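You operate a simulated robot arm through the tools that you are given. There is no shell and no other tool.

You run a simulated robot arm. Do the job below in one go: nothing can be reset, and whatever is moved stays where it is left.

## Task
Run the motor in reverse at about 240 rpm, then lever to Stop and pump off.
Fine: start the pump once, set the lever, then the throttle marked for that way; no load; valves stay.

The check looks at the end state, three seconds after you hand in, the way a careful person would. Anything else that was tipped, shoved, dropped, spilled or broken makes it a failure.

## Robot
A 6-joint arm with a fingered hand, fixed in place. Base frame: the origin is on the floor under the middle of its stand, x ahead of it, y to its left, z up. Lengths are in cm, angles in degrees, forces in N, time in s.
With the tool pointing down near the work surface it reaches from about 34 to 82 cm from the base axis. Its first joint turns from -166.0 to 166.0 degrees. Payload 4 kg.
The TCP is the grasp point between the finger pads, 2.6 cm short of the fingertips. In the tool frame z runs along the fingers and y along their closing line. The gripper opens to 13.2 cm; its body begins 7.3 cm behind the TCP. The gripper is a hand of 5 fingers: y runs from the thumb to the fingers, the wrist lies at [0, 0, -23.9] in the tool frame, and closing takes about 1.5 s.
Orientation is told as [roll, pitch, yaw] about the base's x, y, z axes, in that order, counted from this pose: with the fingers straight down and closing along the base's y, the tool's x points along the base's -x, its y along +y and its z along -z.

## Interface
- The arm moves only by the tool nudge_tool. Its argument "steps" is a list of rows, each an object of numbers (a shift or turn left out is 0, a gripper value left out holds the last): "ax", "ay", "az": the turn, a rotation vector about the base's x, y, z in units of 8 degrees (1.0 is 8 degrees); "x", "y", "z": the shift along the base's x, y, z in units of 30 mm (1.0 is 30 mm); "claw": the gripper command, from -1 (shut) to 1 (fully open), values between in proportion. In form: [{"ax": .., "ay": .., "az": .., "x": .., "y": .., "z": .., "claw": ..}, ...]. A call has 1 to 20 rows; each row shifts and turns the commanded pose from where the row before left it. A call with a number of a shift or a turn outside -1 to 1 is refused whole. Each row takes 0.2 s and may step no farther than 5 cm and 8.6 degrees from the row before; otherwise, or with a gripper value out of range, the whole call is refused. A pose out of reach is approached as far as the arm can. The call stops where the force on the tool passes 40 N (or 10 N more than at its start, if that is more) or the arm is blocked; 0.2 s more then pass. Each finger travels about 4.5 cm/s and halts on what it meets, pressing with about 25 N; the grip force reading is that of the motor and also rises with nothing between the fingers. The clock runs only during rows and for 0.2 s after the last one: add rows that do not move to give the fingers time. It gives the time, the measured TCP pose, the force on the tool (base axes), the opening and the grip force at its end, in the units of the frame above (readings bear some noise), with the torque about the TCP (base axes, N m) and any sound that the robot's microphone picked up.
- Cameras (640 x 400 px; columns grow to the right, rows downward): "scene" is fixed at [5.04, 50.16, 145.36]; the picture's right is [-0.56, -0.83, 0.00], its down [-0.46, 0.31, -0.83] and it looks along [0.69, -0.47, -0.55] (base axes); focal length 299 px, centre (320, 200). "wrist" rides on the gripper at [8.4, 0.2, -9.7] in the tool frame; the picture's right is [-0.02, 1.00, 0.00], its down [-0.75, -0.02, -0.66] and it looks along [-0.66, -0.01, 0.75] (tool axes); focal length 270 px, centre (320, 200). There is no depth. A picture from a camera that has moved, and an enlarged one, comes with that camera's place and axes in the base frame and with its lens.
- grab_frame(camera): a new picture of that camera. It takes no simulated time.
- preshape(shape): the hand has 5 fingers and takes this shape, open, in about a second: jaw (thumb against the fingers, like two jaws); tri (thumb and two fingers); tip (a fingertip pinch); poke (one finger out to press); point (the index stretched); flat (the hand flat); cup (the hand cupped); fist (a fist). The gripper value then closes the fingers along that shape, each until it touches; the sizes above hold for jaw. It gives what a move gives, with no picture.
- inspect(camera, box): a new picture of the part [left, top, right, bottom] of that camera's present view, enlarged. It takes no simulated time.
- job_done(): hands the job in; it is judged then, once.

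Nothing tells you positions but the pictures and the camera data. Unless the task says otherwise, let go and move clear before handing in.

The tools are called after "Emit:" by a JSON object that holds its "op" and its "data". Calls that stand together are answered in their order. nudge_tool: Moves the arm, as the interface text tells. Its arguments: {"type":"object","properties":{"steps":{"type":"array"}},"required":["steps"]} The other tools are called the same way: preshape (shape) gives the hand a shape; grab_frame (camera) takes a picture; inspect (camera, box) takes an enlarged picture of a part of a camera's view; job_done () hands the job in.

At the start:

```text
clock: 0.0
ee_pos: [43.9, -14.35, 127.78]
orientation: [0.0, 0.0, -0.1]
ft_force: [0.2, 0.2, -0.3]
ft_torque: [0.01, -0.01, 0.02]
opening: 13.18
finger_force: 0.1
shape: jaw
```

scene: 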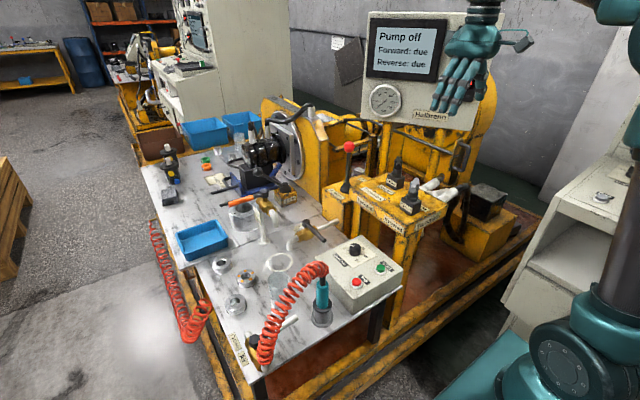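
wrist: 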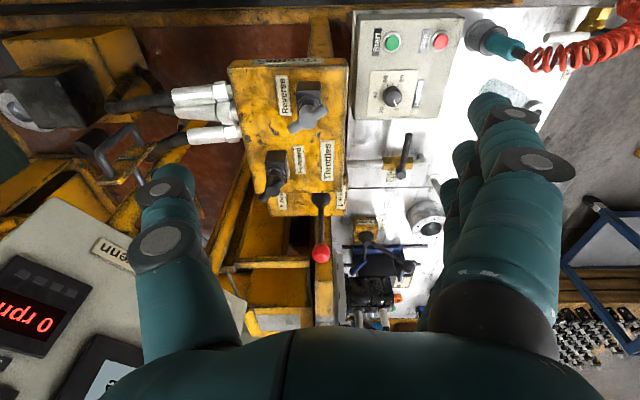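

I see a hydraulic bench with a control box (Start green, Stop red, a knob), a throttle block with two knobs, a red-ball lever and a display. I'll zoom in on these before moving.

Emit:
{"op": "inspect", "data": {"camera": "scene", "box": [320, 130, 480, 230]}}

Emit:
{"op": "inspect", "data": {"camera": "scene", "box": [300, 220, 420, 320]}}

Emit:
{"op": "inspect", "data": {"camera": "scene", "box": [350, 5, 510, 130]}}

Emit:
{"op": "inspect", "data": {"camera": "wrist", "box": [220, 40, 380, 280]}}

Emit:
{"op": "inspect", "data": {"camera": "wrist", "box": [340, 0, 480, 200]}}

Emit:
{"op": "inspect", "data": {"camera": "wrist", "box": [0, 200, 160, 400]}}

```text
4.00 times, centred on (400, 180) of scene
camera zoom: at [5.04, 50.16, 145.36], right [-0.56, -0.83, 0.0], down [-0.46, 0.31, -0.83], along [0.69, -0.47, -0.55], focal length 1198 px, centre (0, 280)
```

zoom: 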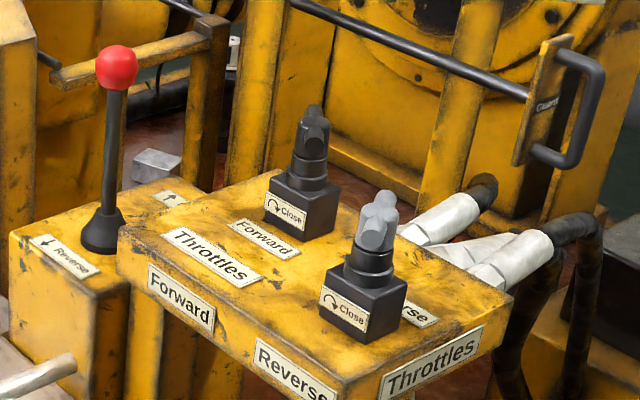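

```text
4.00 times, centred on (360, 270) of scene
camera zoom: at [5.04, 50.16, 145.36], right [-0.56, -0.83, 0.0], down [-0.46, 0.31, -0.83], along [0.69, -0.47, -0.55], focal length 1198 px, centre (160, -80)
```

zoom: 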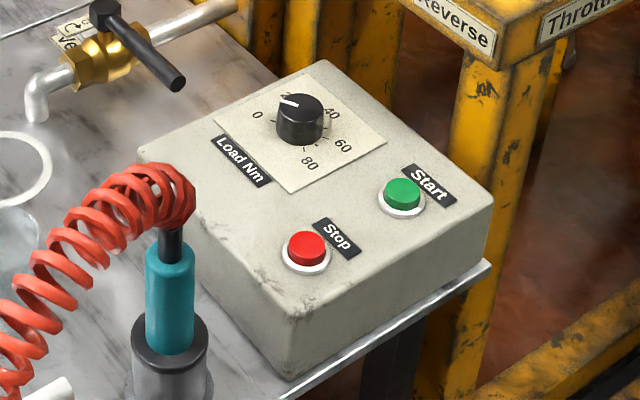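

```text
3.20 times, centred on (430, 68) of scene
camera zoom: at [5.04, 50.16, 145.36], right [-0.56, -0.83, 0.0], down [-0.46, 0.31, -0.83], along [0.69, -0.47, -0.55], focal length 958 px, centre (-32, 624)
```

zoom: 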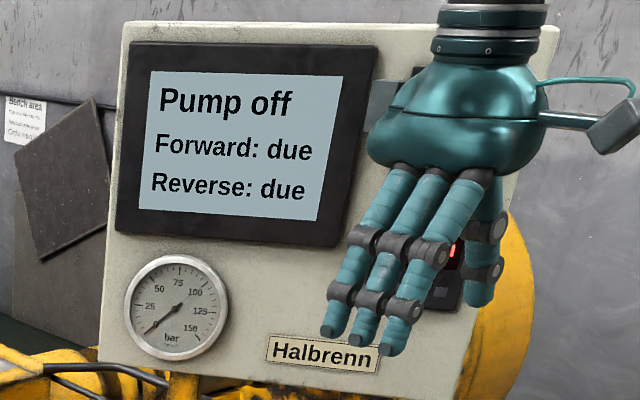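

```text
1.67 times, centred on (300, 160) of wrist
camera zoom: at [35.52, -14.31, 137.46], right [0.02, 1.0, 0.0], down [0.75, -0.02, 0.66], along [0.66, -0.01, -0.75], focal length 450 px, centre (353, 267)
```

zoom: 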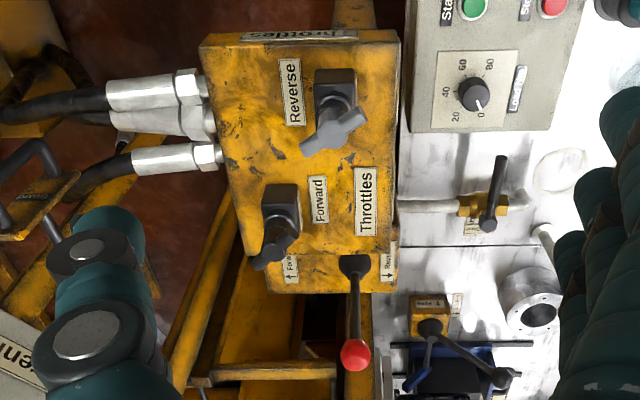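

```text
2.00 times, centred on (410, 100) of wrist
camera zoom: at [35.52, -14.31, 137.46], right [0.02, 1.0, 0.0], down [0.75, -0.02, 0.66], along [0.66, -0.01, -0.75], focal length 541 px, centre (140, 400)
```

zoom: 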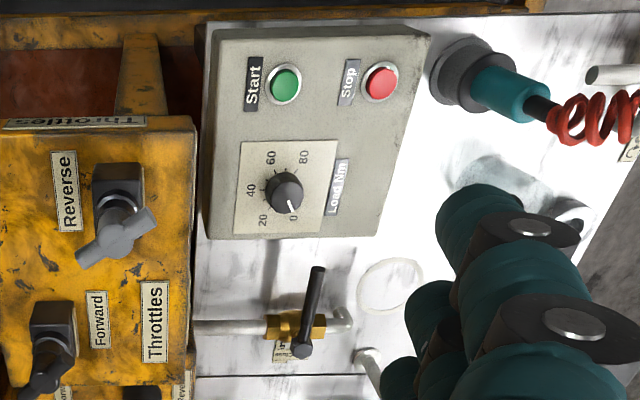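

```text
2.00 times, centred on (80, 300) of wrist
camera zoom: at [35.52, -14.31, 137.46], right [0.02, 1.0, 0.0], down [0.75, -0.02, 0.66], along [0.66, -0.01, -0.75], focal length 541 px, centre (800, 0)
```

zoom: 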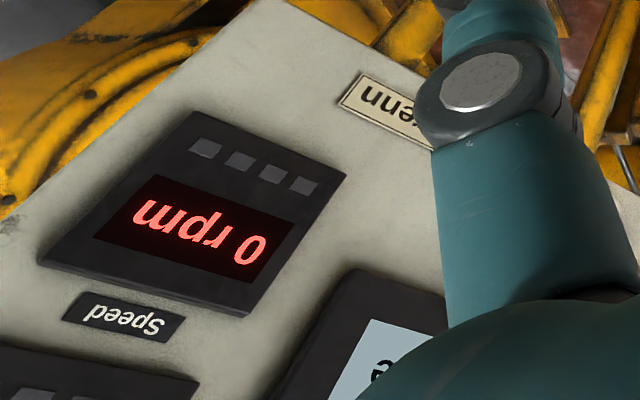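

The button box has Start near [47, -0.5, 79] and Stop near [47, 9, 79]. The Reverse throttle knob is near [52, -16, 101], and the lever ball is near [82, -15, 102]. First I'll look closely at the lever labels and put the hand in the poke shape.

Emit:
{"op": "inspect", "data": {"camera": "scene", "box": [315, 170, 375, 210]}}

Emit:
{"op": "inspect", "data": {"camera": "wrist", "box": [270, 150, 360, 230]}}

Emit:
{"op": "inspect", "data": {"camera": "scene", "box": [380, 165, 440, 225]}}

Emit:
{"op": "preshape", "data": {"shape": "poke"}}

Emit:
{"op": "grab_frame", "data": {"camera": "scene"}}

Emit:
{"op": "grab_frame", "data": {"camera": "wrist"}}

```text
10.00 times, centred on (345, 190) of scene
camera zoom: at [5.04, 50.16, 145.36], right [-0.56, -0.83, 0.0], down [-0.46, 0.31, -0.83], along [0.69, -0.47, -0.55], focal length 2994 px, centre (70, 300)
```

zoom: 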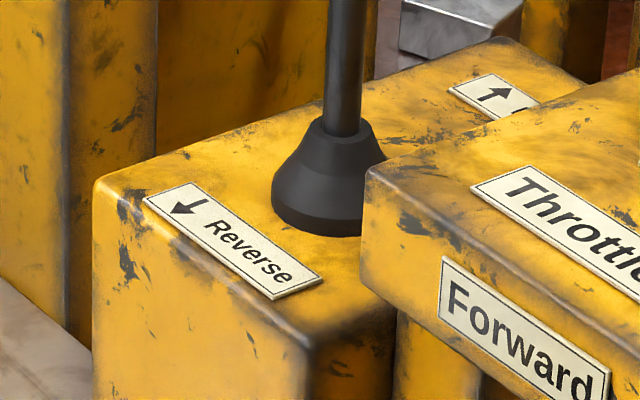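

```text
5.00 times, centred on (315, 190) of wrist
camera zoom: at [35.52, -14.31, 137.46], right [0.02, 1.0, 0.0], down [0.75, -0.02, 0.66], along [0.66, -0.01, -0.75], focal length 1351 px, centre (345, 250)
```

zoom: 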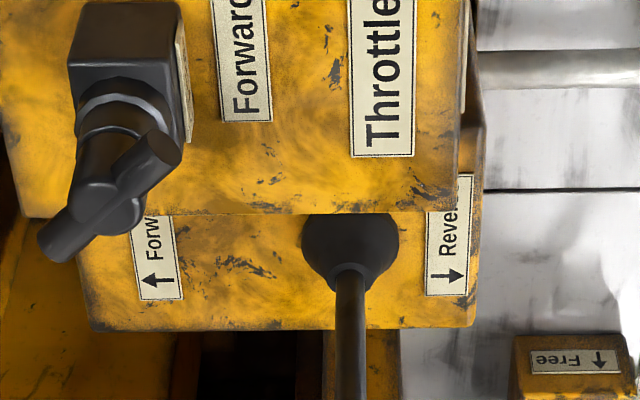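

```text
6.67 times, centred on (410, 195) of scene
camera zoom: at [5.04, 50.16, 145.36], right [-0.56, -0.83, 0.0], down [-0.46, 0.31, -0.83], along [0.69, -0.47, -0.55], focal length 1996 px, centre (-280, 233)
```

zoom: 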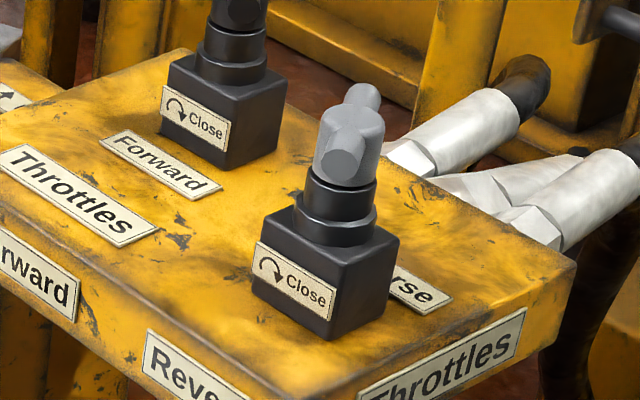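

```text
clock: 0.9
ee_pos: [44.04, -14.59, 127.85]
orientation: [0.1, 0.0, 0.1]
ft_force: [0.1, 0.6, -0.4]
ft_torque: [-0.01, -0.01, 0.03]
opening: 0.0
finger_force: 0.0
shape: poke
```

```text
taken
```

scene: 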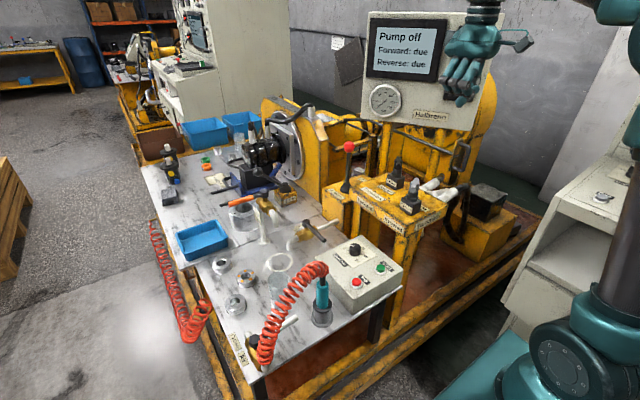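

```text
taken
camera wrist: at [35.52, -14.31, 137.46], right [0.02, 1.0, 0.0], down [0.75, -0.01, 0.66], along [0.66, -0.01, -0.75], focal length 270 px, centre (320, 200)
```

wrist: 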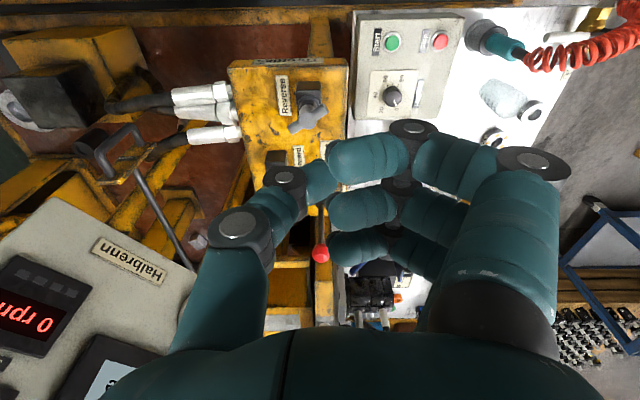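

The lever tips toward +y for Reverse and toward -y for Forward, and upright is Stop. Next I'll zoom in on the hand to find the poking fingertip.

Emit:
{"op": "inspect", "data": {"camera": "scene", "box": [430, 0, 530, 120]}}

Emit:
{"op": "inspect", "data": {"camera": "wrist", "box": [220, 100, 600, 330]}}

```text
3.33 times, centred on (480, 60) of scene
camera zoom: at [5.04, 50.16, 145.36], right [-0.56, -0.83, 0.0], down [-0.46, 0.31, -0.83], along [0.69, -0.47, -0.55], focal length 998 px, centre (-213, 667)
```

zoom: 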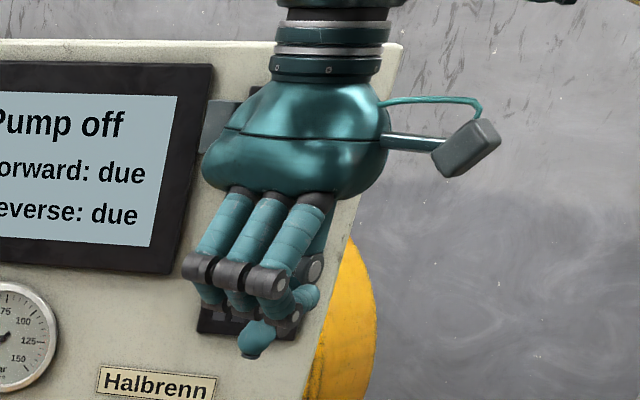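

```text
1.68 times, centred on (410, 215) of wrist
camera zoom: at [35.52, -14.31, 137.46], right [0.02, 1.0, 0.0], down [0.75, -0.01, 0.66], along [0.66, -0.01, -0.75], focal length 455 px, centre (168, 175)
```

zoom: 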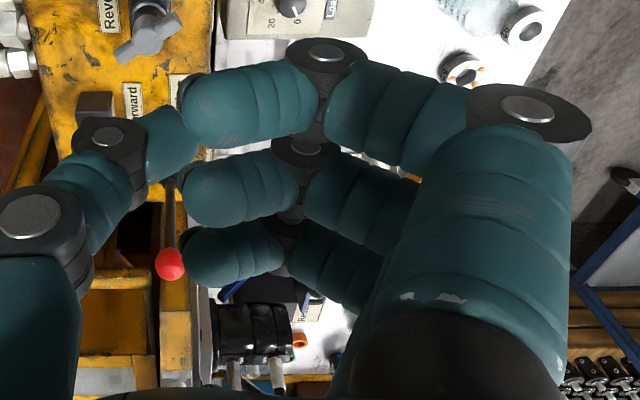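

In poke the index is still bent and close to the thumb. I'll try "point", which may give a clearer single fingertip.

Emit:
{"op": "preshape", "data": {"shape": "point"}}

Emit:
{"op": "inspect", "data": {"camera": "scene", "box": [430, 0, 530, 120]}}

Emit:
{"op": "grab_frame", "data": {"camera": "wrist"}}

```text
clock: 1.8
ee_pos: [43.89, -14.56, 127.86]
orientation: [0.0, 0.0, 0.0]
ft_force: [-0.3, 0.4, 0.2]
ft_torque: [0.03, -0.05, -0.01]
opening: 12.61
finger_force: 0.0
shape: point
```

```text
3.33 times, centred on (480, 60) of scene
camera zoom: at [5.04, 50.16, 145.36], right [-0.56, -0.83, 0.0], down [-0.46, 0.31, -0.83], along [0.69, -0.47, -0.55], focal length 998 px, centre (-213, 667)
```

zoom: 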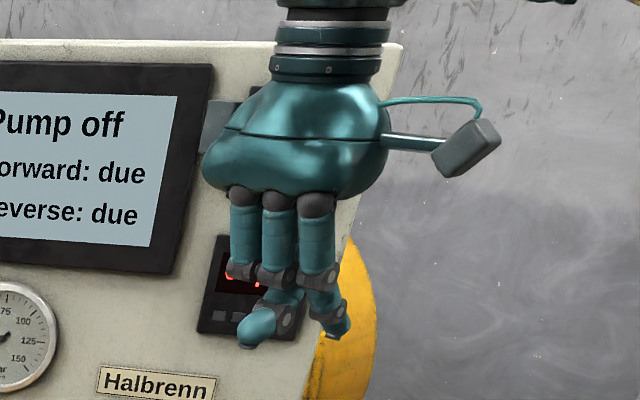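

```text
taken
camera wrist: at [35.52, -14.31, 137.46], right [0.02, 1.0, 0.0], down [0.75, -0.01, 0.66], along [0.66, -0.01, -0.75], focal length 270 px, centre (320, 200)
```

wrist: 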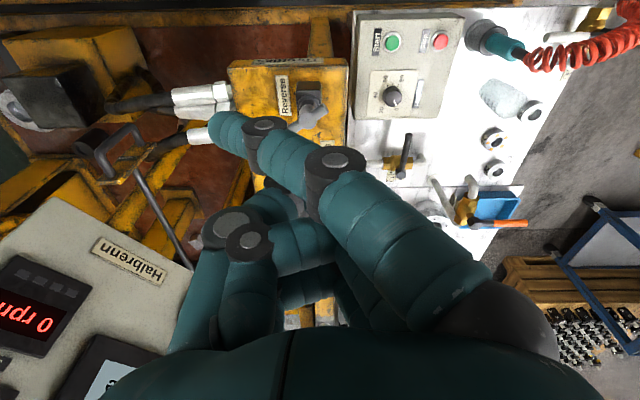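

The poke shape puts the index tip roughly 2 cm below the TCP, so it suits the button better. I'll go back to poke, move above Start while staying high, and check the tip from there.

Emit:
{"op": "preshape", "data": {"shape": "poke"}}

Emit:
{"op": "nudge_tool", "data": {"steps": [{"y": 0.9, "x": 0.2}, {"y": 0.9, "x": 0.2}, {"y": 0.9, "x": 0.2}, {"y": 0.9, "x": 0.2}, {"y": 0.75, "x": 0.2}, {"z": -1}, {"z": -1}, {"z": -1}, {"z": -1}, {"z": -1}, {"z": -1}, {"z": -1}, {"z": -1}, {"z": -1}, {"z": -1}, {}]}}

Emit:
{"op": "grab_frame", "data": {"camera": "scene"}}

Emit:
{"op": "grab_frame", "data": {"camera": "wrist"}}

```text
clock: 2.7
ee_pos: [43.85, -14.49, 127.86]
orientation: [0.0, 0.0, -0.1]
ft_force: [-0.2, 0.4, -0.4]
ft_torque: [-0.01, 0.03, 0.02]
opening: 0.02
finger_force: 0.0
shape: poke
```

```text
clock: 6.1
ee_pos: [46.86, -1.62, 97.84]
orientation: [0.0, 0.0, 0.0]
ft_force: [-1.1, -0.1, -0.4]
ft_torque: [0.0, -0.01, 0.01]
opening: 0.0
finger_force: 0.0
shape: poke
```

```text
taken
```

scene: 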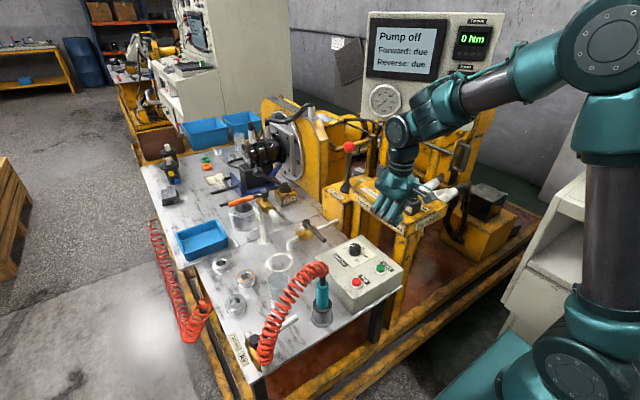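

```text
taken
camera wrist: at [38.45, -1.39, 107.43], right [0.02, 1.0, 0.0], down [0.75, -0.02, 0.66], along [0.66, -0.01, -0.75], focal length 270 px, centre (320, 200)
```

wrist: 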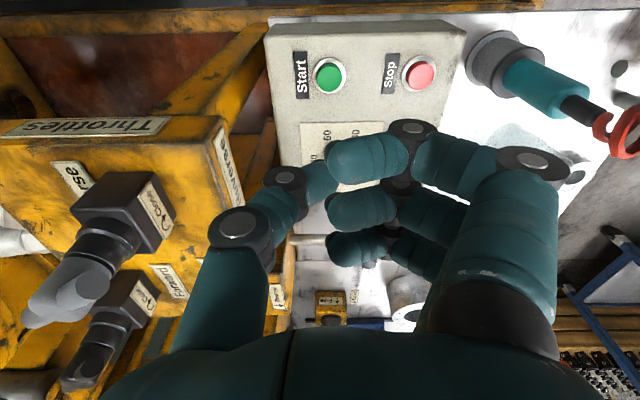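

Start should be at about [46.8, -0.6, 79.3]. I'll zoom in on the index tip in both views.

Emit:
{"op": "inspect", "data": {"camera": "scene", "box": [350, 150, 470, 230]}}

Emit:
{"op": "inspect", "data": {"camera": "wrist", "box": [240, 40, 480, 280]}}

```text
5.00 times, centred on (410, 190) of scene
camera zoom: at [5.04, 50.16, 145.36], right [-0.56, -0.83, 0.0], down [-0.46, 0.31, -0.83], along [0.69, -0.47, -0.55], focal length 1497 px, centre (-130, 250)
```

zoom: 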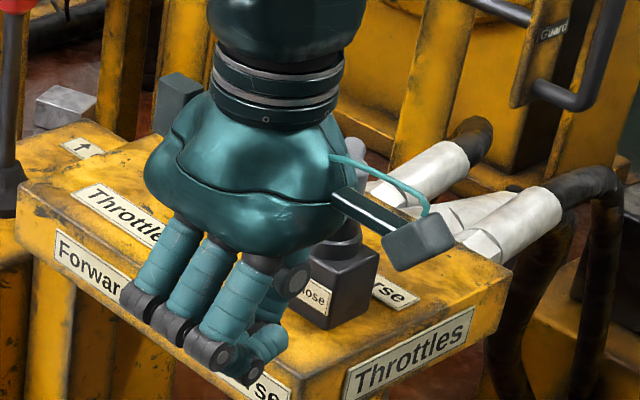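

```text
1.67 times, centred on (360, 160) of wrist
camera zoom: at [38.45, -1.39, 107.43], right [0.02, 1.0, 0.0], down [0.75, -0.02, 0.66], along [0.66, -0.01, -0.75], focal length 450 px, centre (253, 267)
```

zoom: 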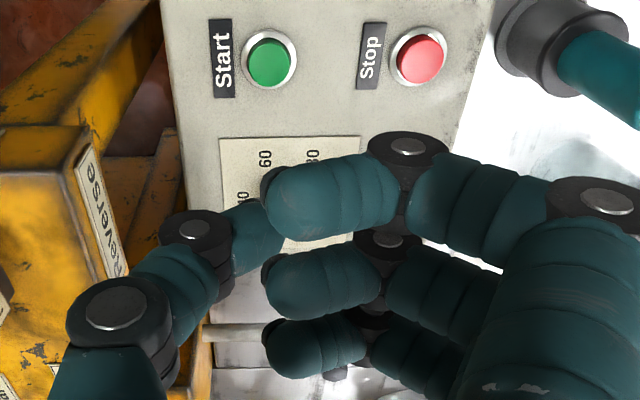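

In poke the fingers end at similar heights. I'll test what the claw value does to this shape while still in free air.

Emit:
{"op": "nudge_tool", "data": {"steps": [{"claw": -1}, {}, {}, {}, {}, {}, {}, {}]}}

Emit:
{"op": "inspect", "data": {"camera": "scene", "box": [350, 150, 470, 230]}}

Emit:
{"op": "inspect", "data": {"camera": "wrist", "box": [160, 40, 560, 290]}}

Emit:
{"op": "nudge_tool", "data": {"steps": [{"claw": 1}, {}, {}, {}, {}, {}, {}, {}]}}

Emit:
{"op": "inspect", "data": {"camera": "scene", "box": [350, 150, 470, 230]}}

Emit:
{"op": "inspect", "data": {"camera": "wrist", "box": [160, 40, 560, 290]}}

```text
clock: 7.9
ee_pos: [46.87, -1.64, 98.03]
orientation: [0.0, 0.0, 0.0]
ft_force: [-0.6, -1.1, 0.2]
ft_torque: [0.01, -0.01, 0.0]
opening: 0.0
finger_force: 18.4
shape: jaw
```

```text
5.00 times, centred on (410, 190) of scene
camera zoom: at [5.04, 50.16, 145.36], right [-0.56, -0.83, 0.0], down [-0.46, 0.31, -0.83], along [0.69, -0.47, -0.55], focal length 1497 px, centre (-130, 250)
```

zoom: 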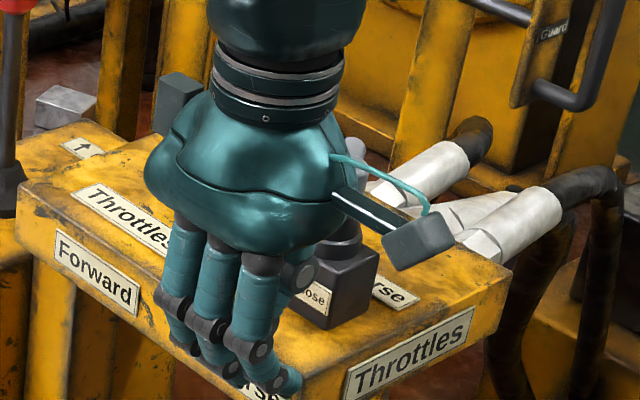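

```text
1.60 times, centred on (360, 165) of wrist
camera zoom: at [38.45, -1.39, 107.47], right [0.02, 1.0, 0.0], down [0.75, -0.02, 0.66], along [0.66, -0.01, -0.75], focal length 432 px, centre (256, 256)
```

zoom: 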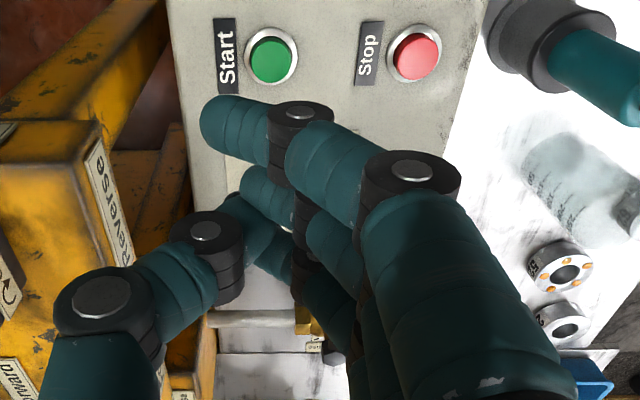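

```text
clock: 9.7
ee_pos: [46.85, -1.48, 97.86]
orientation: [0.0, 0.0, -0.1]
ft_force: [0.0, 0.7, 0.0]
ft_torque: [0.0, -0.04, -0.02]
opening: 12.6
finger_force: 0.0
shape: jaw
```

```text
5.00 times, centred on (410, 190) of scene
camera zoom: at [5.04, 50.16, 145.36], right [-0.56, -0.83, 0.0], down [-0.46, 0.31, -0.83], along [0.69, -0.47, -0.55], focal length 1497 px, centre (-130, 250)
```

zoom: 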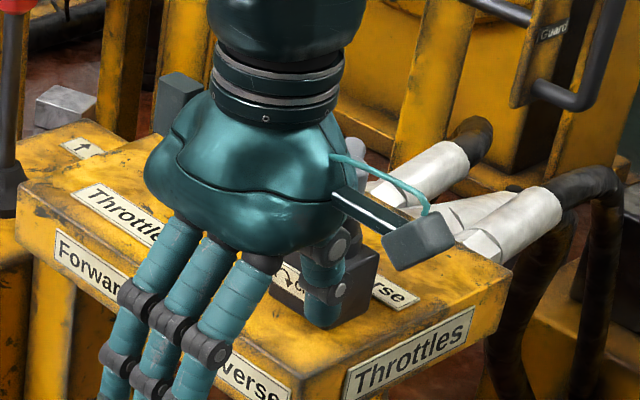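

```text
1.60 times, centred on (360, 165) of wrist
camera zoom: at [38.45, -1.39, 107.47], right [0.02, 1.0, 0.0], down [0.75, -0.02, 0.66], along [0.66, -0.01, -0.75], focal length 432 px, centre (256, 256)
```

zoom: 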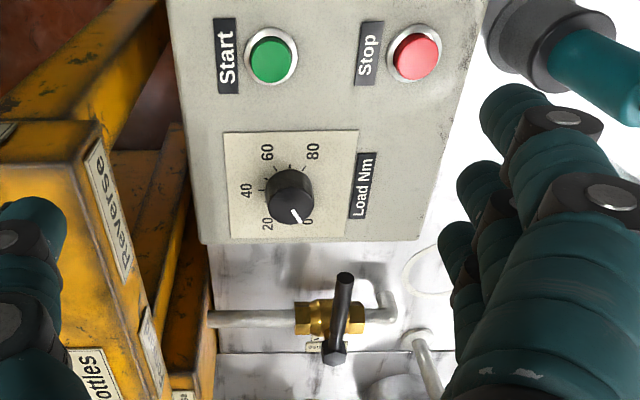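

A claw command puts the hand back in jaw shape. With the jaw shut, the middle fingertips should fit on the button, since they stay 10 cm from the load knob and the throttle block is clear. I'll close the jaw, centre over Start and come down part way.

Emit:
{"op": "nudge_tool", "data": {"steps": [{"claw": -1, "y": 0.6}, {}, {}, {}, {}, {}, {}, {"z": -1}, {"z": -1}, {"z": -1}, {"z": -0.8}, {}]}}

Emit:
{"op": "inspect", "data": {"camera": "scene", "box": [320, 160, 480, 290]}}

Emit:
{"op": "grab_frame", "data": {"camera": "wrist"}}

```text
clock: 12.3
ee_pos: [46.91, 0.18, 86.44]
orientation: [0.1, 0.0, 0.0]
ft_force: [1.4, 0.1, -0.7]
ft_torque: [-0.01, -0.01, -0.02]
opening: 0.0
finger_force: 24.8
shape: jaw
```

```text
3.08 times, centred on (400, 225) of scene
camera zoom: at [5.04, 50.16, 145.36], right [-0.56, -0.83, 0.0], down [-0.46, 0.31, -0.83], along [0.69, -0.47, -0.55], focal length 921 px, centre (74, 123)
```

zoom: 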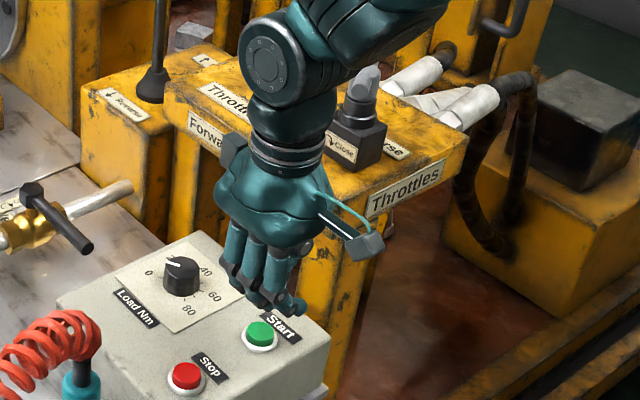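

```text
taken
camera wrist: at [38.54, 0.41, 96.03], right [0.02, 1.0, 0.0], down [0.75, -0.02, 0.66], along [0.66, -0.01, -0.75], focal length 270 px, centre (320, 200)
```

wrist: 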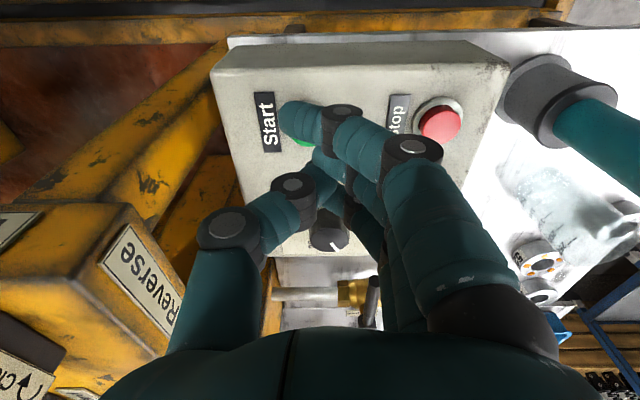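

The fingertips are just above Start. I'll shift slightly in +y and come down in small steps, watching the force.

Emit:
{"op": "nudge_tool", "data": {"steps": [{"y": 0.25, "z": -0.3}, {"z": -0.3}, {"z": -0.3}, {"z": -0.15}, {}]}}

Emit:
{"op": "inspect", "data": {"camera": "scene", "box": [350, 220, 430, 290]}}

Emit:
{"op": "inspect", "data": {"camera": "wrist", "box": [220, 60, 460, 260]}}

```text
clock: 13.5
ee_pos: [46.96, 1.14, 83.38]
orientation: [0.0, 0.0, 0.0]
ft_force: [0.2, -0.3, -0.4]
ft_torque: [0.01, 0.02, 0.02]
opening: 0.0
finger_force: 25.0
shape: jaw
```

```text
5.71 times, centred on (390, 255) of scene
camera zoom: at [5.04, 50.16, 145.36], right [-0.56, -0.83, 0.0], down [-0.46, 0.31, -0.83], along [0.69, -0.47, -0.55], focal length 1711 px, centre (-80, -114)
```

zoom: 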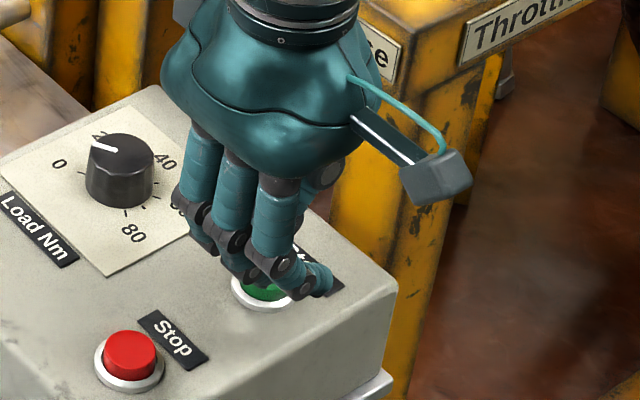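

```text
2.00 times, centred on (340, 160) of wrist
camera zoom: at [38.48, 1.29, 92.95], right [0.02, 1.0, 0.0], down [0.75, -0.02, 0.66], along [0.66, -0.01, -0.75], focal length 541 px, centre (280, 280)
```

zoom: 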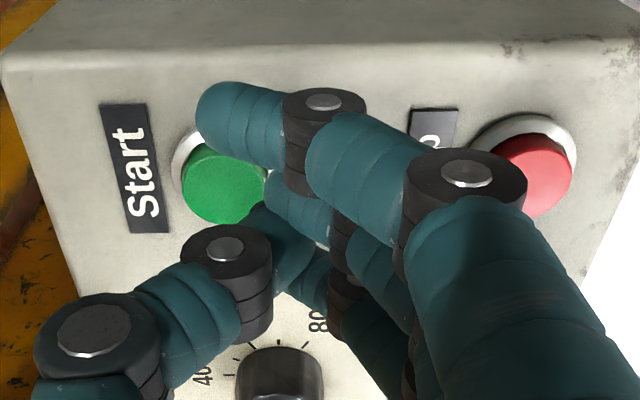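

The fingers meet the thumb near y=+1, so I need to move about 1.2 cm in -y to centre on the button. After that I'll come down slowly.

Emit:
{"op": "nudge_tool", "data": {"steps": [{"z": 0.2}, {"y": -0.42, "x": 0.05}, {"z": -0.2}, {"z": -0.15}, {"z": -0.1}, {}]}}

Emit:
{"op": "inspect", "data": {"camera": "scene", "box": [350, 220, 430, 290]}}

Emit:
{"op": "inspect", "data": {"camera": "wrist", "box": [220, 60, 460, 260]}}

Emit:
{"op": "inspect", "data": {"camera": "scene", "box": [350, 0, 510, 130]}}

```text
clock: 14.9
ee_pos: [47.03, -0.21, 82.69]
orientation: [0.1, -0.1, 0.0]
ft_force: [0.8, 0.5, 0.6]
ft_torque: [0.0, 0.01, 0.0]
opening: 0.0
finger_force: 24.8
shape: jaw
```

```text
5.71 times, centred on (390, 255) of scene
camera zoom: at [5.04, 50.16, 145.36], right [-0.56, -0.83, 0.0], down [-0.46, 0.31, -0.83], along [0.69, -0.47, -0.55], focal length 1711 px, centre (-80, -114)
```

zoom: 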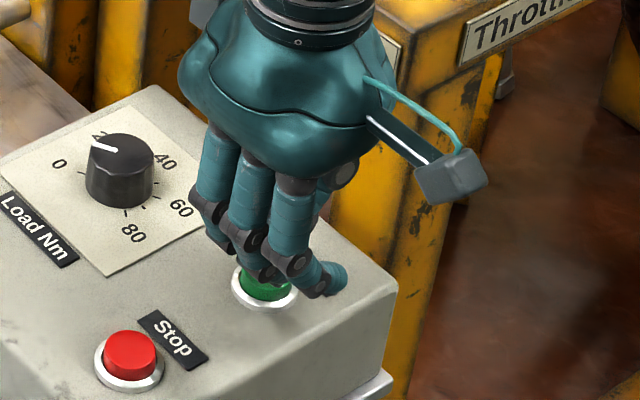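

```text
2.00 times, centred on (340, 160) of wrist
camera zoom: at [38.6, 0.0, 92.18], right [0.02, 1.0, 0.0], down [0.75, -0.02, 0.66], along [0.66, -0.01, -0.75], focal length 541 px, centre (280, 280)
```

zoom: 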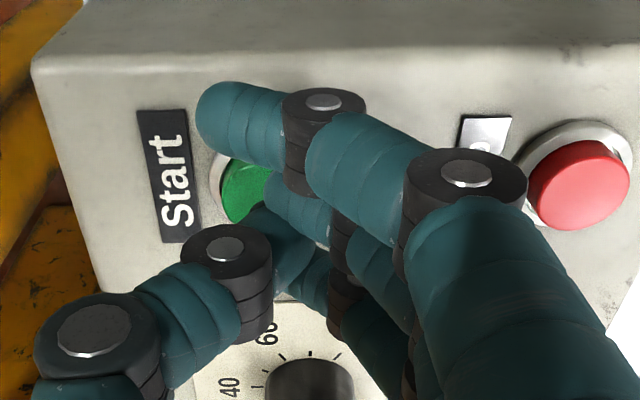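

```text
3.08 times, centred on (430, 65) of scene
camera zoom: at [5.04, 50.16, 145.36], right [-0.56, -0.83, 0.0], down [-0.46, 0.31, -0.83], along [0.69, -0.47, -0.55], focal length 921 px, centre (-18, 615)
```

zoom: 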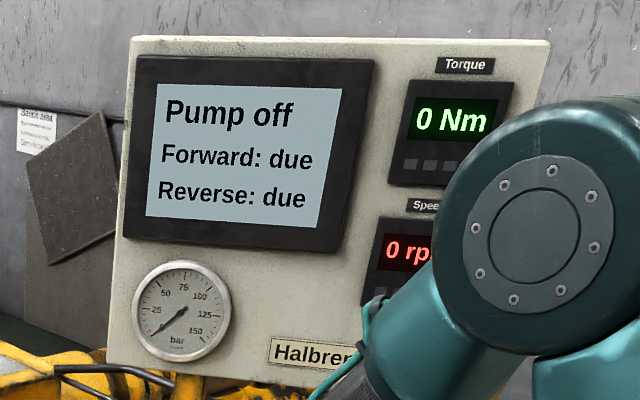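

The display shows 0 rpm and "Pump off", and nothing is touching yet. I'll continue down in 3 mm steps.

Emit:
{"op": "nudge_tool", "data": {"steps": [{"z": -0.1}, {"z": -0.1}]}}

Emit:
{"op": "inspect", "data": {"camera": "scene", "box": [350, 220, 430, 290]}}

Emit:
{"op": "inspect", "data": {"camera": "scene", "box": [350, 0, 510, 130]}}

```text
clock: 15.5
ee_pos: [46.97, -0.05, 82.0]
orientation: [-0.1, 0.0, 0.0]
ft_force: [-0.5, 0.3, -1.0]
ft_torque: [0.0, 0.03, 0.01]
opening: 0.02
finger_force: 25.2
shape: jaw
```

```text
5.71 times, centred on (390, 255) of scene
camera zoom: at [5.04, 50.16, 145.36], right [-0.56, -0.83, 0.0], down [-0.46, 0.31, -0.83], along [0.69, -0.47, -0.55], focal length 1711 px, centre (-80, -114)
```

zoom: 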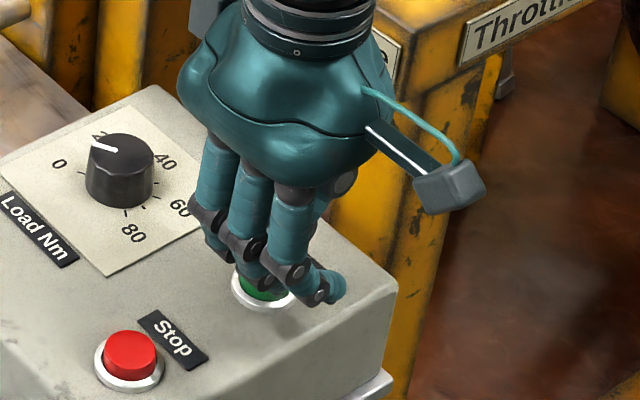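

```text
3.08 times, centred on (430, 65) of scene
camera zoom: at [5.04, 50.16, 145.36], right [-0.56, -0.83, 0.0], down [-0.46, 0.31, -0.83], along [0.69, -0.47, -0.55], focal length 921 px, centre (-18, 615)
```

zoom: 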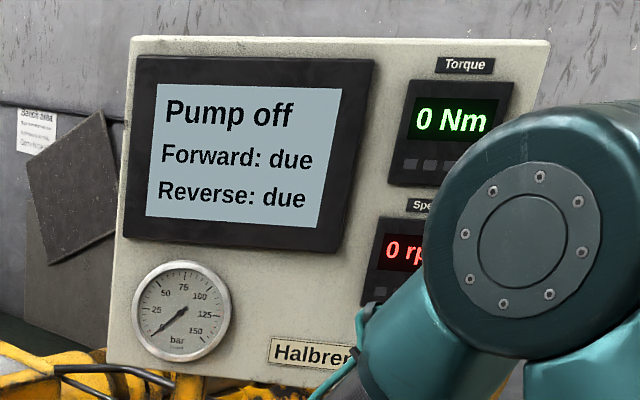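

Emit:
{"op": "nudge_tool", "data": {"steps": [{"z": -0.1}, {"z": -0.1}]}}

Emit:
{"op": "inspect", "data": {"camera": "scene", "box": [350, 220, 430, 290]}}

Emit:
{"op": "inspect", "data": {"camera": "scene", "box": [350, 0, 510, 130]}}

```text
clock: 16.1
ee_pos: [46.95, -0.13, 81.47]
orientation: [0.1, -0.1, -0.1]
ft_force: [0.5, 1.1, 2.4]
ft_torque: [0.08, 0.01, -0.02]
opening: 0.0
finger_force: 25.3
shape: jaw
heard: click
```

```text
5.71 times, centred on (390, 255) of scene
camera zoom: at [5.04, 50.16, 145.36], right [-0.56, -0.83, 0.0], down [-0.46, 0.31, -0.83], along [0.69, -0.47, -0.55], focal length 1711 px, centre (-80, -114)
```

zoom: 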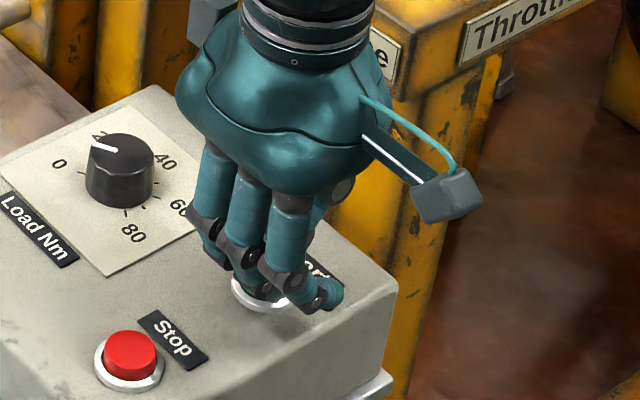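

```text
3.08 times, centred on (430, 65) of scene
camera zoom: at [5.04, 50.16, 145.36], right [-0.56, -0.83, 0.0], down [-0.46, 0.31, -0.83], along [0.69, -0.47, -0.55], focal length 921 px, centre (-18, 615)
```

zoom: 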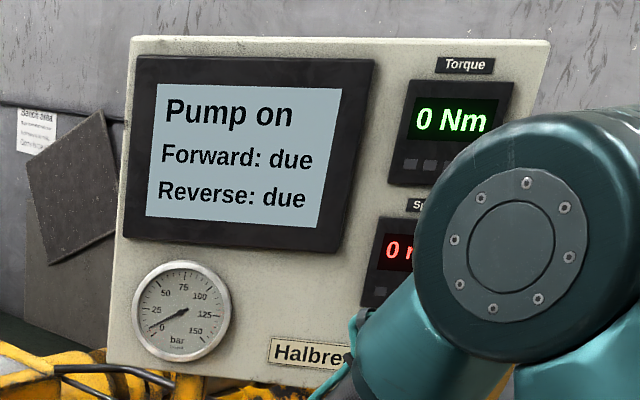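

A click was heard and the display says "Pump on". I'll rise straight up, then move over toward the lever, tilting the fingers 30° forward and opening the hand.

Emit:
{"op": "nudge_tool", "data": {"steps": [{"z": 0.3}, {"z": 1}, {"z": 1}, {"z": 1}, {"z": 1}, {"z": 1}, {"z": 1}, {"z": 1}, {"z": 1}, {"z": 1}, {"z": 1}, {"z": 1}, {"z": 0.7}]}}

Emit:
{"op": "nudge_tool", "data": {"steps": [{"x": 0.9, "y": -0.55}, {"x": 0.9, "y": -0.55}, {"x": 0.9, "y": -0.55}, {"x": 0.9, "y": -0.55}, {"x": 0.9, "y": -0.55, "ay": -0.9375}, {"x": 0.9, "y": -0.55, "ay": -0.9375}, {"x": 0.9, "y": -0.55, "ay": -0.9375}, {"x": 0.9, "y": -0.55, "ay": -0.9375}, {"x": 0.9, "y": -0.55, "claw": 1}, {}, {}, {}, {}, {}, {}, {}]}}

Emit:
{"op": "grab_frame", "data": {"camera": "scene"}}

Emit:
{"op": "grab_frame", "data": {"camera": "wrist"}}

```text
clock: 18.9
ee_pos: [47.13, -0.17, 117.4]
orientation: [0.1, 0.0, 0.0]
ft_force: [0.4, 0.5, 0.0]
ft_torque: [0.02, -0.01, 0.02]
opening: 0.0
finger_force: 25.2
shape: jaw
```

```text
clock: 22.3
ee_pos: [71.2, -15.3, 117.58]
orientation: [0.0, -30.0, 0.0]
ft_force: [0.5, -0.2, -0.3]
ft_torque: [0.02, -0.02, 0.02]
opening: 12.59
finger_force: 0.0
shape: jaw
```

```text
taken
```

scene: 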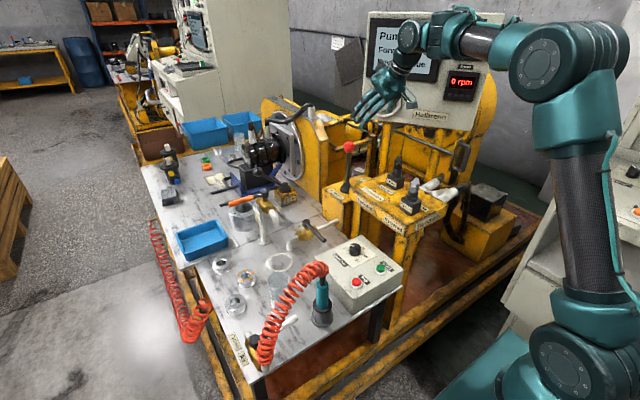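

```text
taken
camera wrist: at [59.16, -15.17, 121.53], right [0.02, 1.0, 0.01], down [0.32, -0.02, 0.95], along [0.95, -0.01, -0.32], focal length 270 px, centre (320, 200)
```

wrist: 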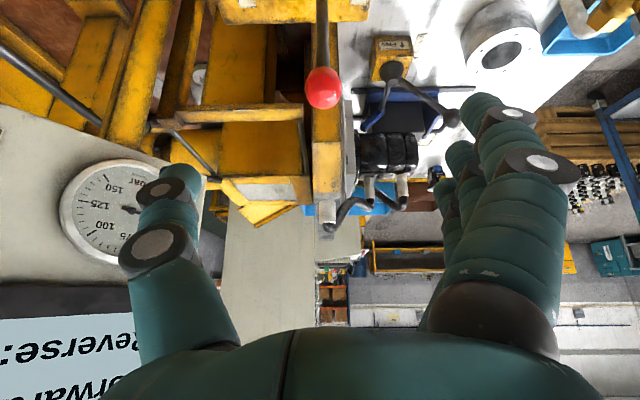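

The ball is at about [82.5, -14.9, 101.4]. The guard rod is well out at y<-35, so it's clear of the thumb. I'll approach along the tool axis with the hand open around the ball.

Emit:
{"op": "nudge_tool", "data": {"steps": [{"x": 0.6, "z": -0.95, "y": 0.1}, {"x": 0.6, "z": -0.95}, {"x": 0.65, "z": -0.95}, {"x": 0.7, "z": -0.9}, {}]}}

Emit:
{"op": "inspect", "data": {"camera": "scene", "box": [300, 60, 460, 220]}}

Emit:
{"op": "grab_frame", "data": {"camera": "wrist"}}

```text
clock: 23.5
ee_pos: [79.06, -14.74, 106.14]
orientation: [0.0, -30.1, 0.0]
ft_force: [-0.4, 0.0, -0.6]
ft_torque: [-0.01, 0.02, 0.0]
opening: 12.61
finger_force: 0.1
shape: jaw
```

```text
2.50 times, centred on (380, 140) of scene
camera zoom: at [5.04, 50.16, 145.36], right [-0.56, -0.83, 0.0], down [-0.46, 0.31, -0.83], along [0.69, -0.47, -0.55], focal length 748 px, centre (170, 350)
```

zoom: 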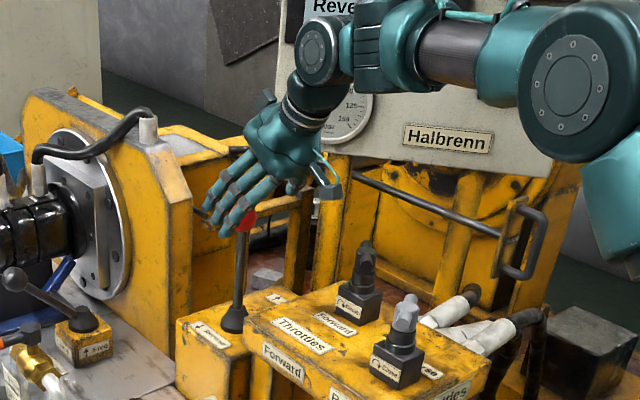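

```text
taken
camera wrist: at [66.96, -14.55, 110.27], right [0.02, 1.0, 0.01], down [0.32, -0.02, 0.95], along [0.95, -0.01, -0.32], focal length 270 px, centre (320, 200)
```

wrist: 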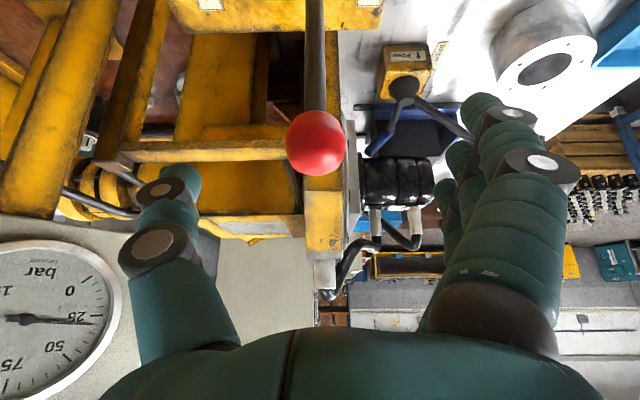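

I'm lined up in y, with the ball about 6.5 cm further along the tool axis. I'll finish the approach and close on the ball.

Emit:
{"op": "nudge_tool", "data": {"steps": [{"x": 0.6, "z": -0.85, "y": -0.08}, {"x": 0.6, "z": -0.85}, {}]}}

Emit:
{"op": "inspect", "data": {"camera": "scene", "box": [320, 100, 420, 200]}}

Emit:
{"op": "grab_frame", "data": {"camera": "wrist"}}

```text
clock: 24.3
ee_pos: [82.83, -14.84, 100.9]
orientation: [0.0, -30.1, 0.1]
ft_force: [-0.1, 0.1, 0.5]
ft_torque: [0.02, -0.02, 0.0]
opening: 12.57
finger_force: 0.0
shape: jaw
```

```text
4.00 times, centred on (370, 150) of scene
camera zoom: at [5.04, 50.16, 145.36], right [-0.56, -0.83, 0.0], down [-0.46, 0.31, -0.83], along [0.69, -0.47, -0.55], focal length 1198 px, centre (120, 400)
```

zoom: 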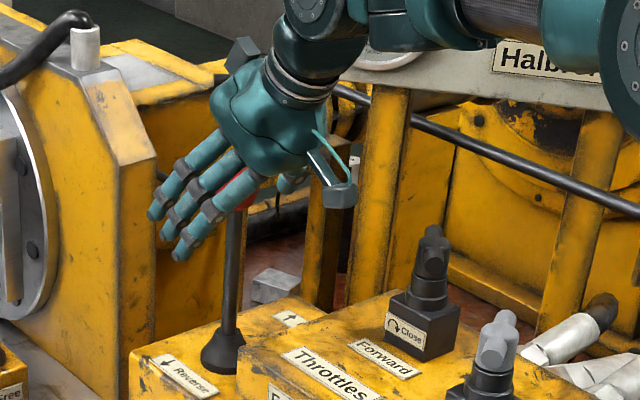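

```text
taken
camera wrist: at [70.51, -14.73, 104.97], right [0.02, 1.0, 0.01], down [0.32, -0.01, 0.95], along [0.95, -0.01, -0.32], focal length 270 px, centre (320, 200)
```

wrist: 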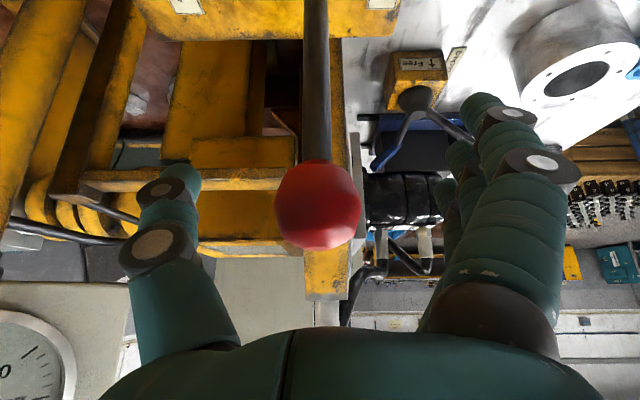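

The TCP is at the ball's centre, so I'll close the grip now.

Emit:
{"op": "nudge_tool", "data": {"steps": [{"claw": -1}, {}, {}, {}, {}, {}, {}, {}]}}

Emit:
{"op": "inspect", "data": {"camera": "scene", "box": [320, 100, 420, 200]}}

Emit:
{"op": "grab_frame", "data": {"camera": "wrist"}}

```text
clock: 26.1
ee_pos: [82.55, -15.03, 101.01]
orientation: [0.0, -30.0, -0.1]
ft_force: [5.7, -1.5, -3.0]
ft_torque: [0.16, 0.02, 0.05]
opening: 0.75
finger_force: 18.8
shape: jaw
```

```text
4.00 times, centred on (370, 150) of scene
camera zoom: at [5.04, 50.16, 145.36], right [-0.56, -0.83, 0.0], down [-0.46, 0.31, -0.83], along [0.69, -0.47, -0.55], focal length 1198 px, centre (120, 400)
```

zoom: 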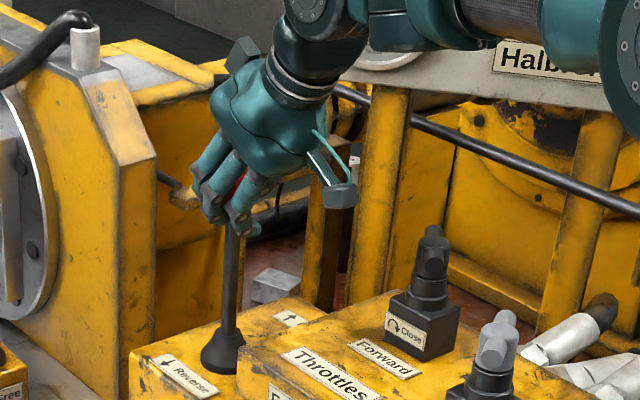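

```text
taken
camera wrist: at [70.51, -14.76, 104.95], right [0.02, 1.0, 0.01], down [0.32, -0.02, 0.95], along [0.95, -0.01, -0.32], focal length 270 px, centre (320, 200)
```

wrist: 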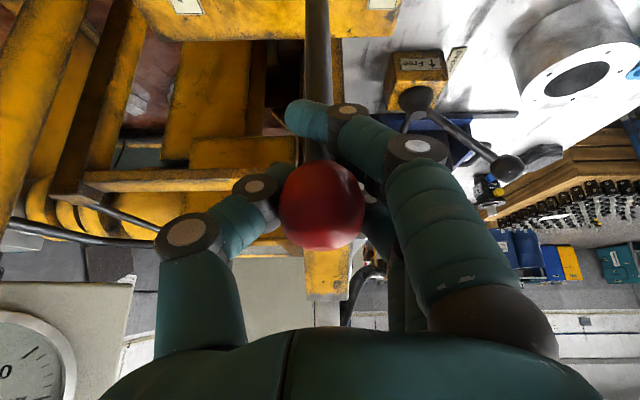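

The ball is gripped with the lever rod between the fingers. I'll ease it toward +y (Reverse) along its arc.

Emit:
{"op": "nudge_tool", "data": {"steps": [{"y": 0.4, "z": -0.01}, {"y": 0.4, "z": -0.03}, {"y": 0.4, "z": -0.05}, {}]}}

Emit:
{"op": "inspect", "data": {"camera": "scene", "box": [320, 100, 420, 200]}}

Emit:
{"op": "inspect", "data": {"camera": "scene", "box": [350, 0, 510, 130]}}

```text
clock: 27.1
ee_pos: [82.44, -11.23, 100.6]
orientation: [-0.1, -29.8, -0.1]
ft_force: [14.9, -9.0, -23.5]
ft_torque: [-0.52, 0.02, 0.02]
opening: 0.53
finger_force: 25.3
shape: jaw
```

```text
4.00 times, centred on (370, 150) of scene
camera zoom: at [5.04, 50.16, 145.36], right [-0.56, -0.83, 0.0], down [-0.46, 0.31, -0.83], along [0.69, -0.47, -0.55], focal length 1198 px, centre (120, 400)
```

zoom: 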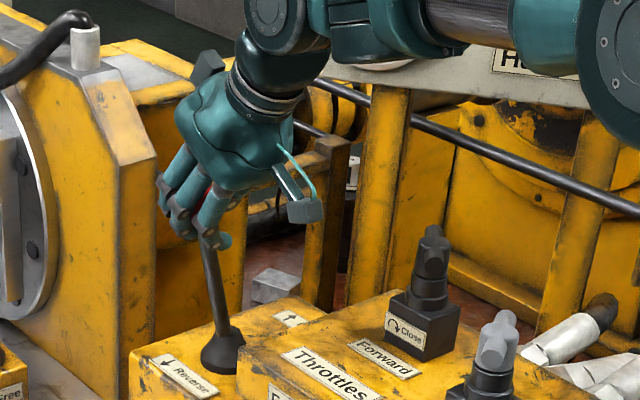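

```text
3.08 times, centred on (430, 65) of scene
camera zoom: at [5.04, 50.16, 145.36], right [-0.56, -0.83, 0.0], down [-0.46, 0.31, -0.83], along [0.69, -0.47, -0.55], focal length 921 px, centre (-18, 615)
```

zoom: 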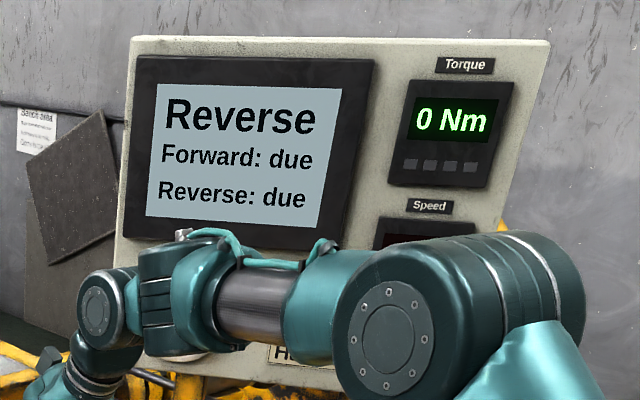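

The display now reads "Reverse". I'll push a little further and check whether the lever meets a stop, lowering slightly to relax the pull along the fingers.

Emit:
{"op": "nudge_tool", "data": {"steps": [{"y": 0.25, "z": -0.1, "x": 0.04}, {"y": 0.25, "z": -0.1, "x": 0.04}, {}]}}

Emit:
{"op": "inspect", "data": {"camera": "scene", "box": [320, 100, 420, 200]}}

Emit:
{"op": "grab_frame", "data": {"camera": "wrist"}}

```text
clock: 27.9
ee_pos: [82.92, -9.78, 100.08]
orientation: [0.1, -29.8, 0.0]
ft_force: [-9.9, -9.1, -21.9]
ft_torque: [-0.39, 0.07, 0.1]
opening: 0.56
finger_force: 24.9
shape: jaw
```

```text
4.00 times, centred on (370, 150) of scene
camera zoom: at [5.04, 50.16, 145.36], right [-0.56, -0.83, 0.0], down [-0.46, 0.31, -0.83], along [0.69, -0.47, -0.55], focal length 1198 px, centre (120, 400)
```

zoom: 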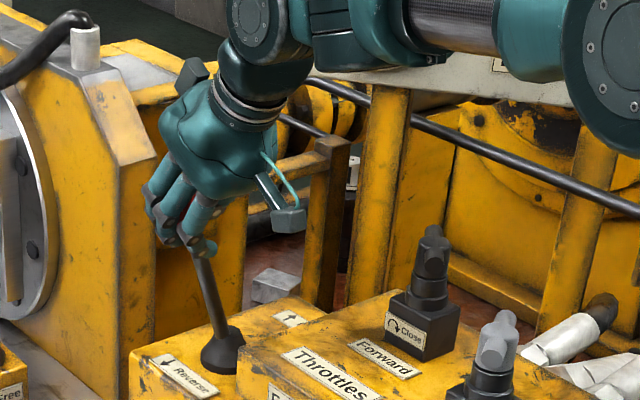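

```text
taken
camera wrist: at [70.75, -9.64, 104.1], right [0.02, 1.0, 0.01], down [0.33, -0.02, 0.95], along [0.95, -0.01, -0.33], focal length 270 px, centre (320, 200)
```

wrist: 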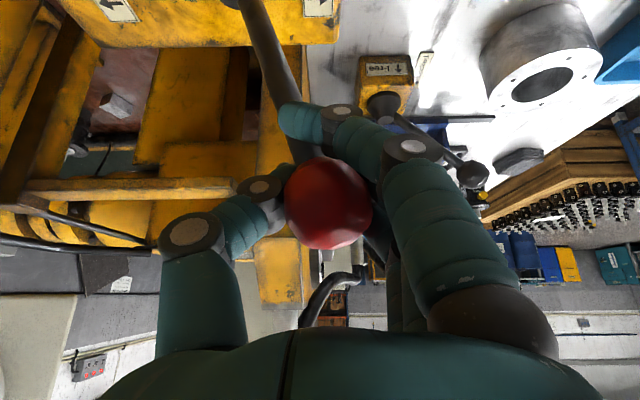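

Emit:
{"op": "nudge_tool", "data": {"steps": [{"y": 0.25, "z": -0.12}, {"y": 0.25, "z": -0.12}, {}]}}

Emit:
{"op": "inspect", "data": {"camera": "scene", "box": [320, 100, 420, 200]}}

```text
clock: 28.7
ee_pos: [82.98, -8.44, 99.39]
orientation: [0.0, -30.0, -0.1]
ft_force: [3.0, -11.3, -19.1]
ft_torque: [-0.51, -0.02, 0.14]
opening: 0.53
finger_force: 25.4
shape: jaw
```

```text
4.00 times, centred on (370, 150) of scene
camera zoom: at [5.04, 50.16, 145.36], right [-0.56, -0.83, 0.0], down [-0.46, 0.31, -0.83], along [0.69, -0.47, -0.55], focal length 1198 px, centre (120, 400)
```

zoom: 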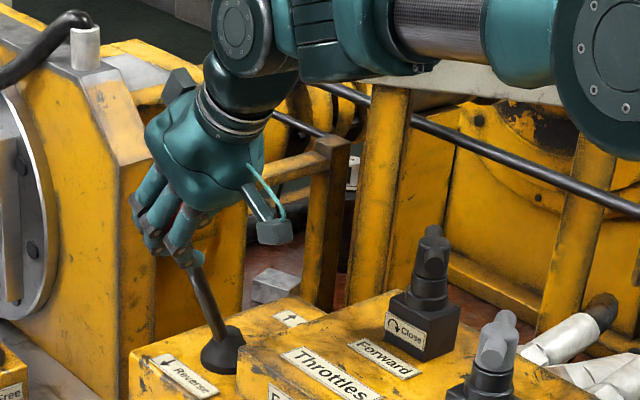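

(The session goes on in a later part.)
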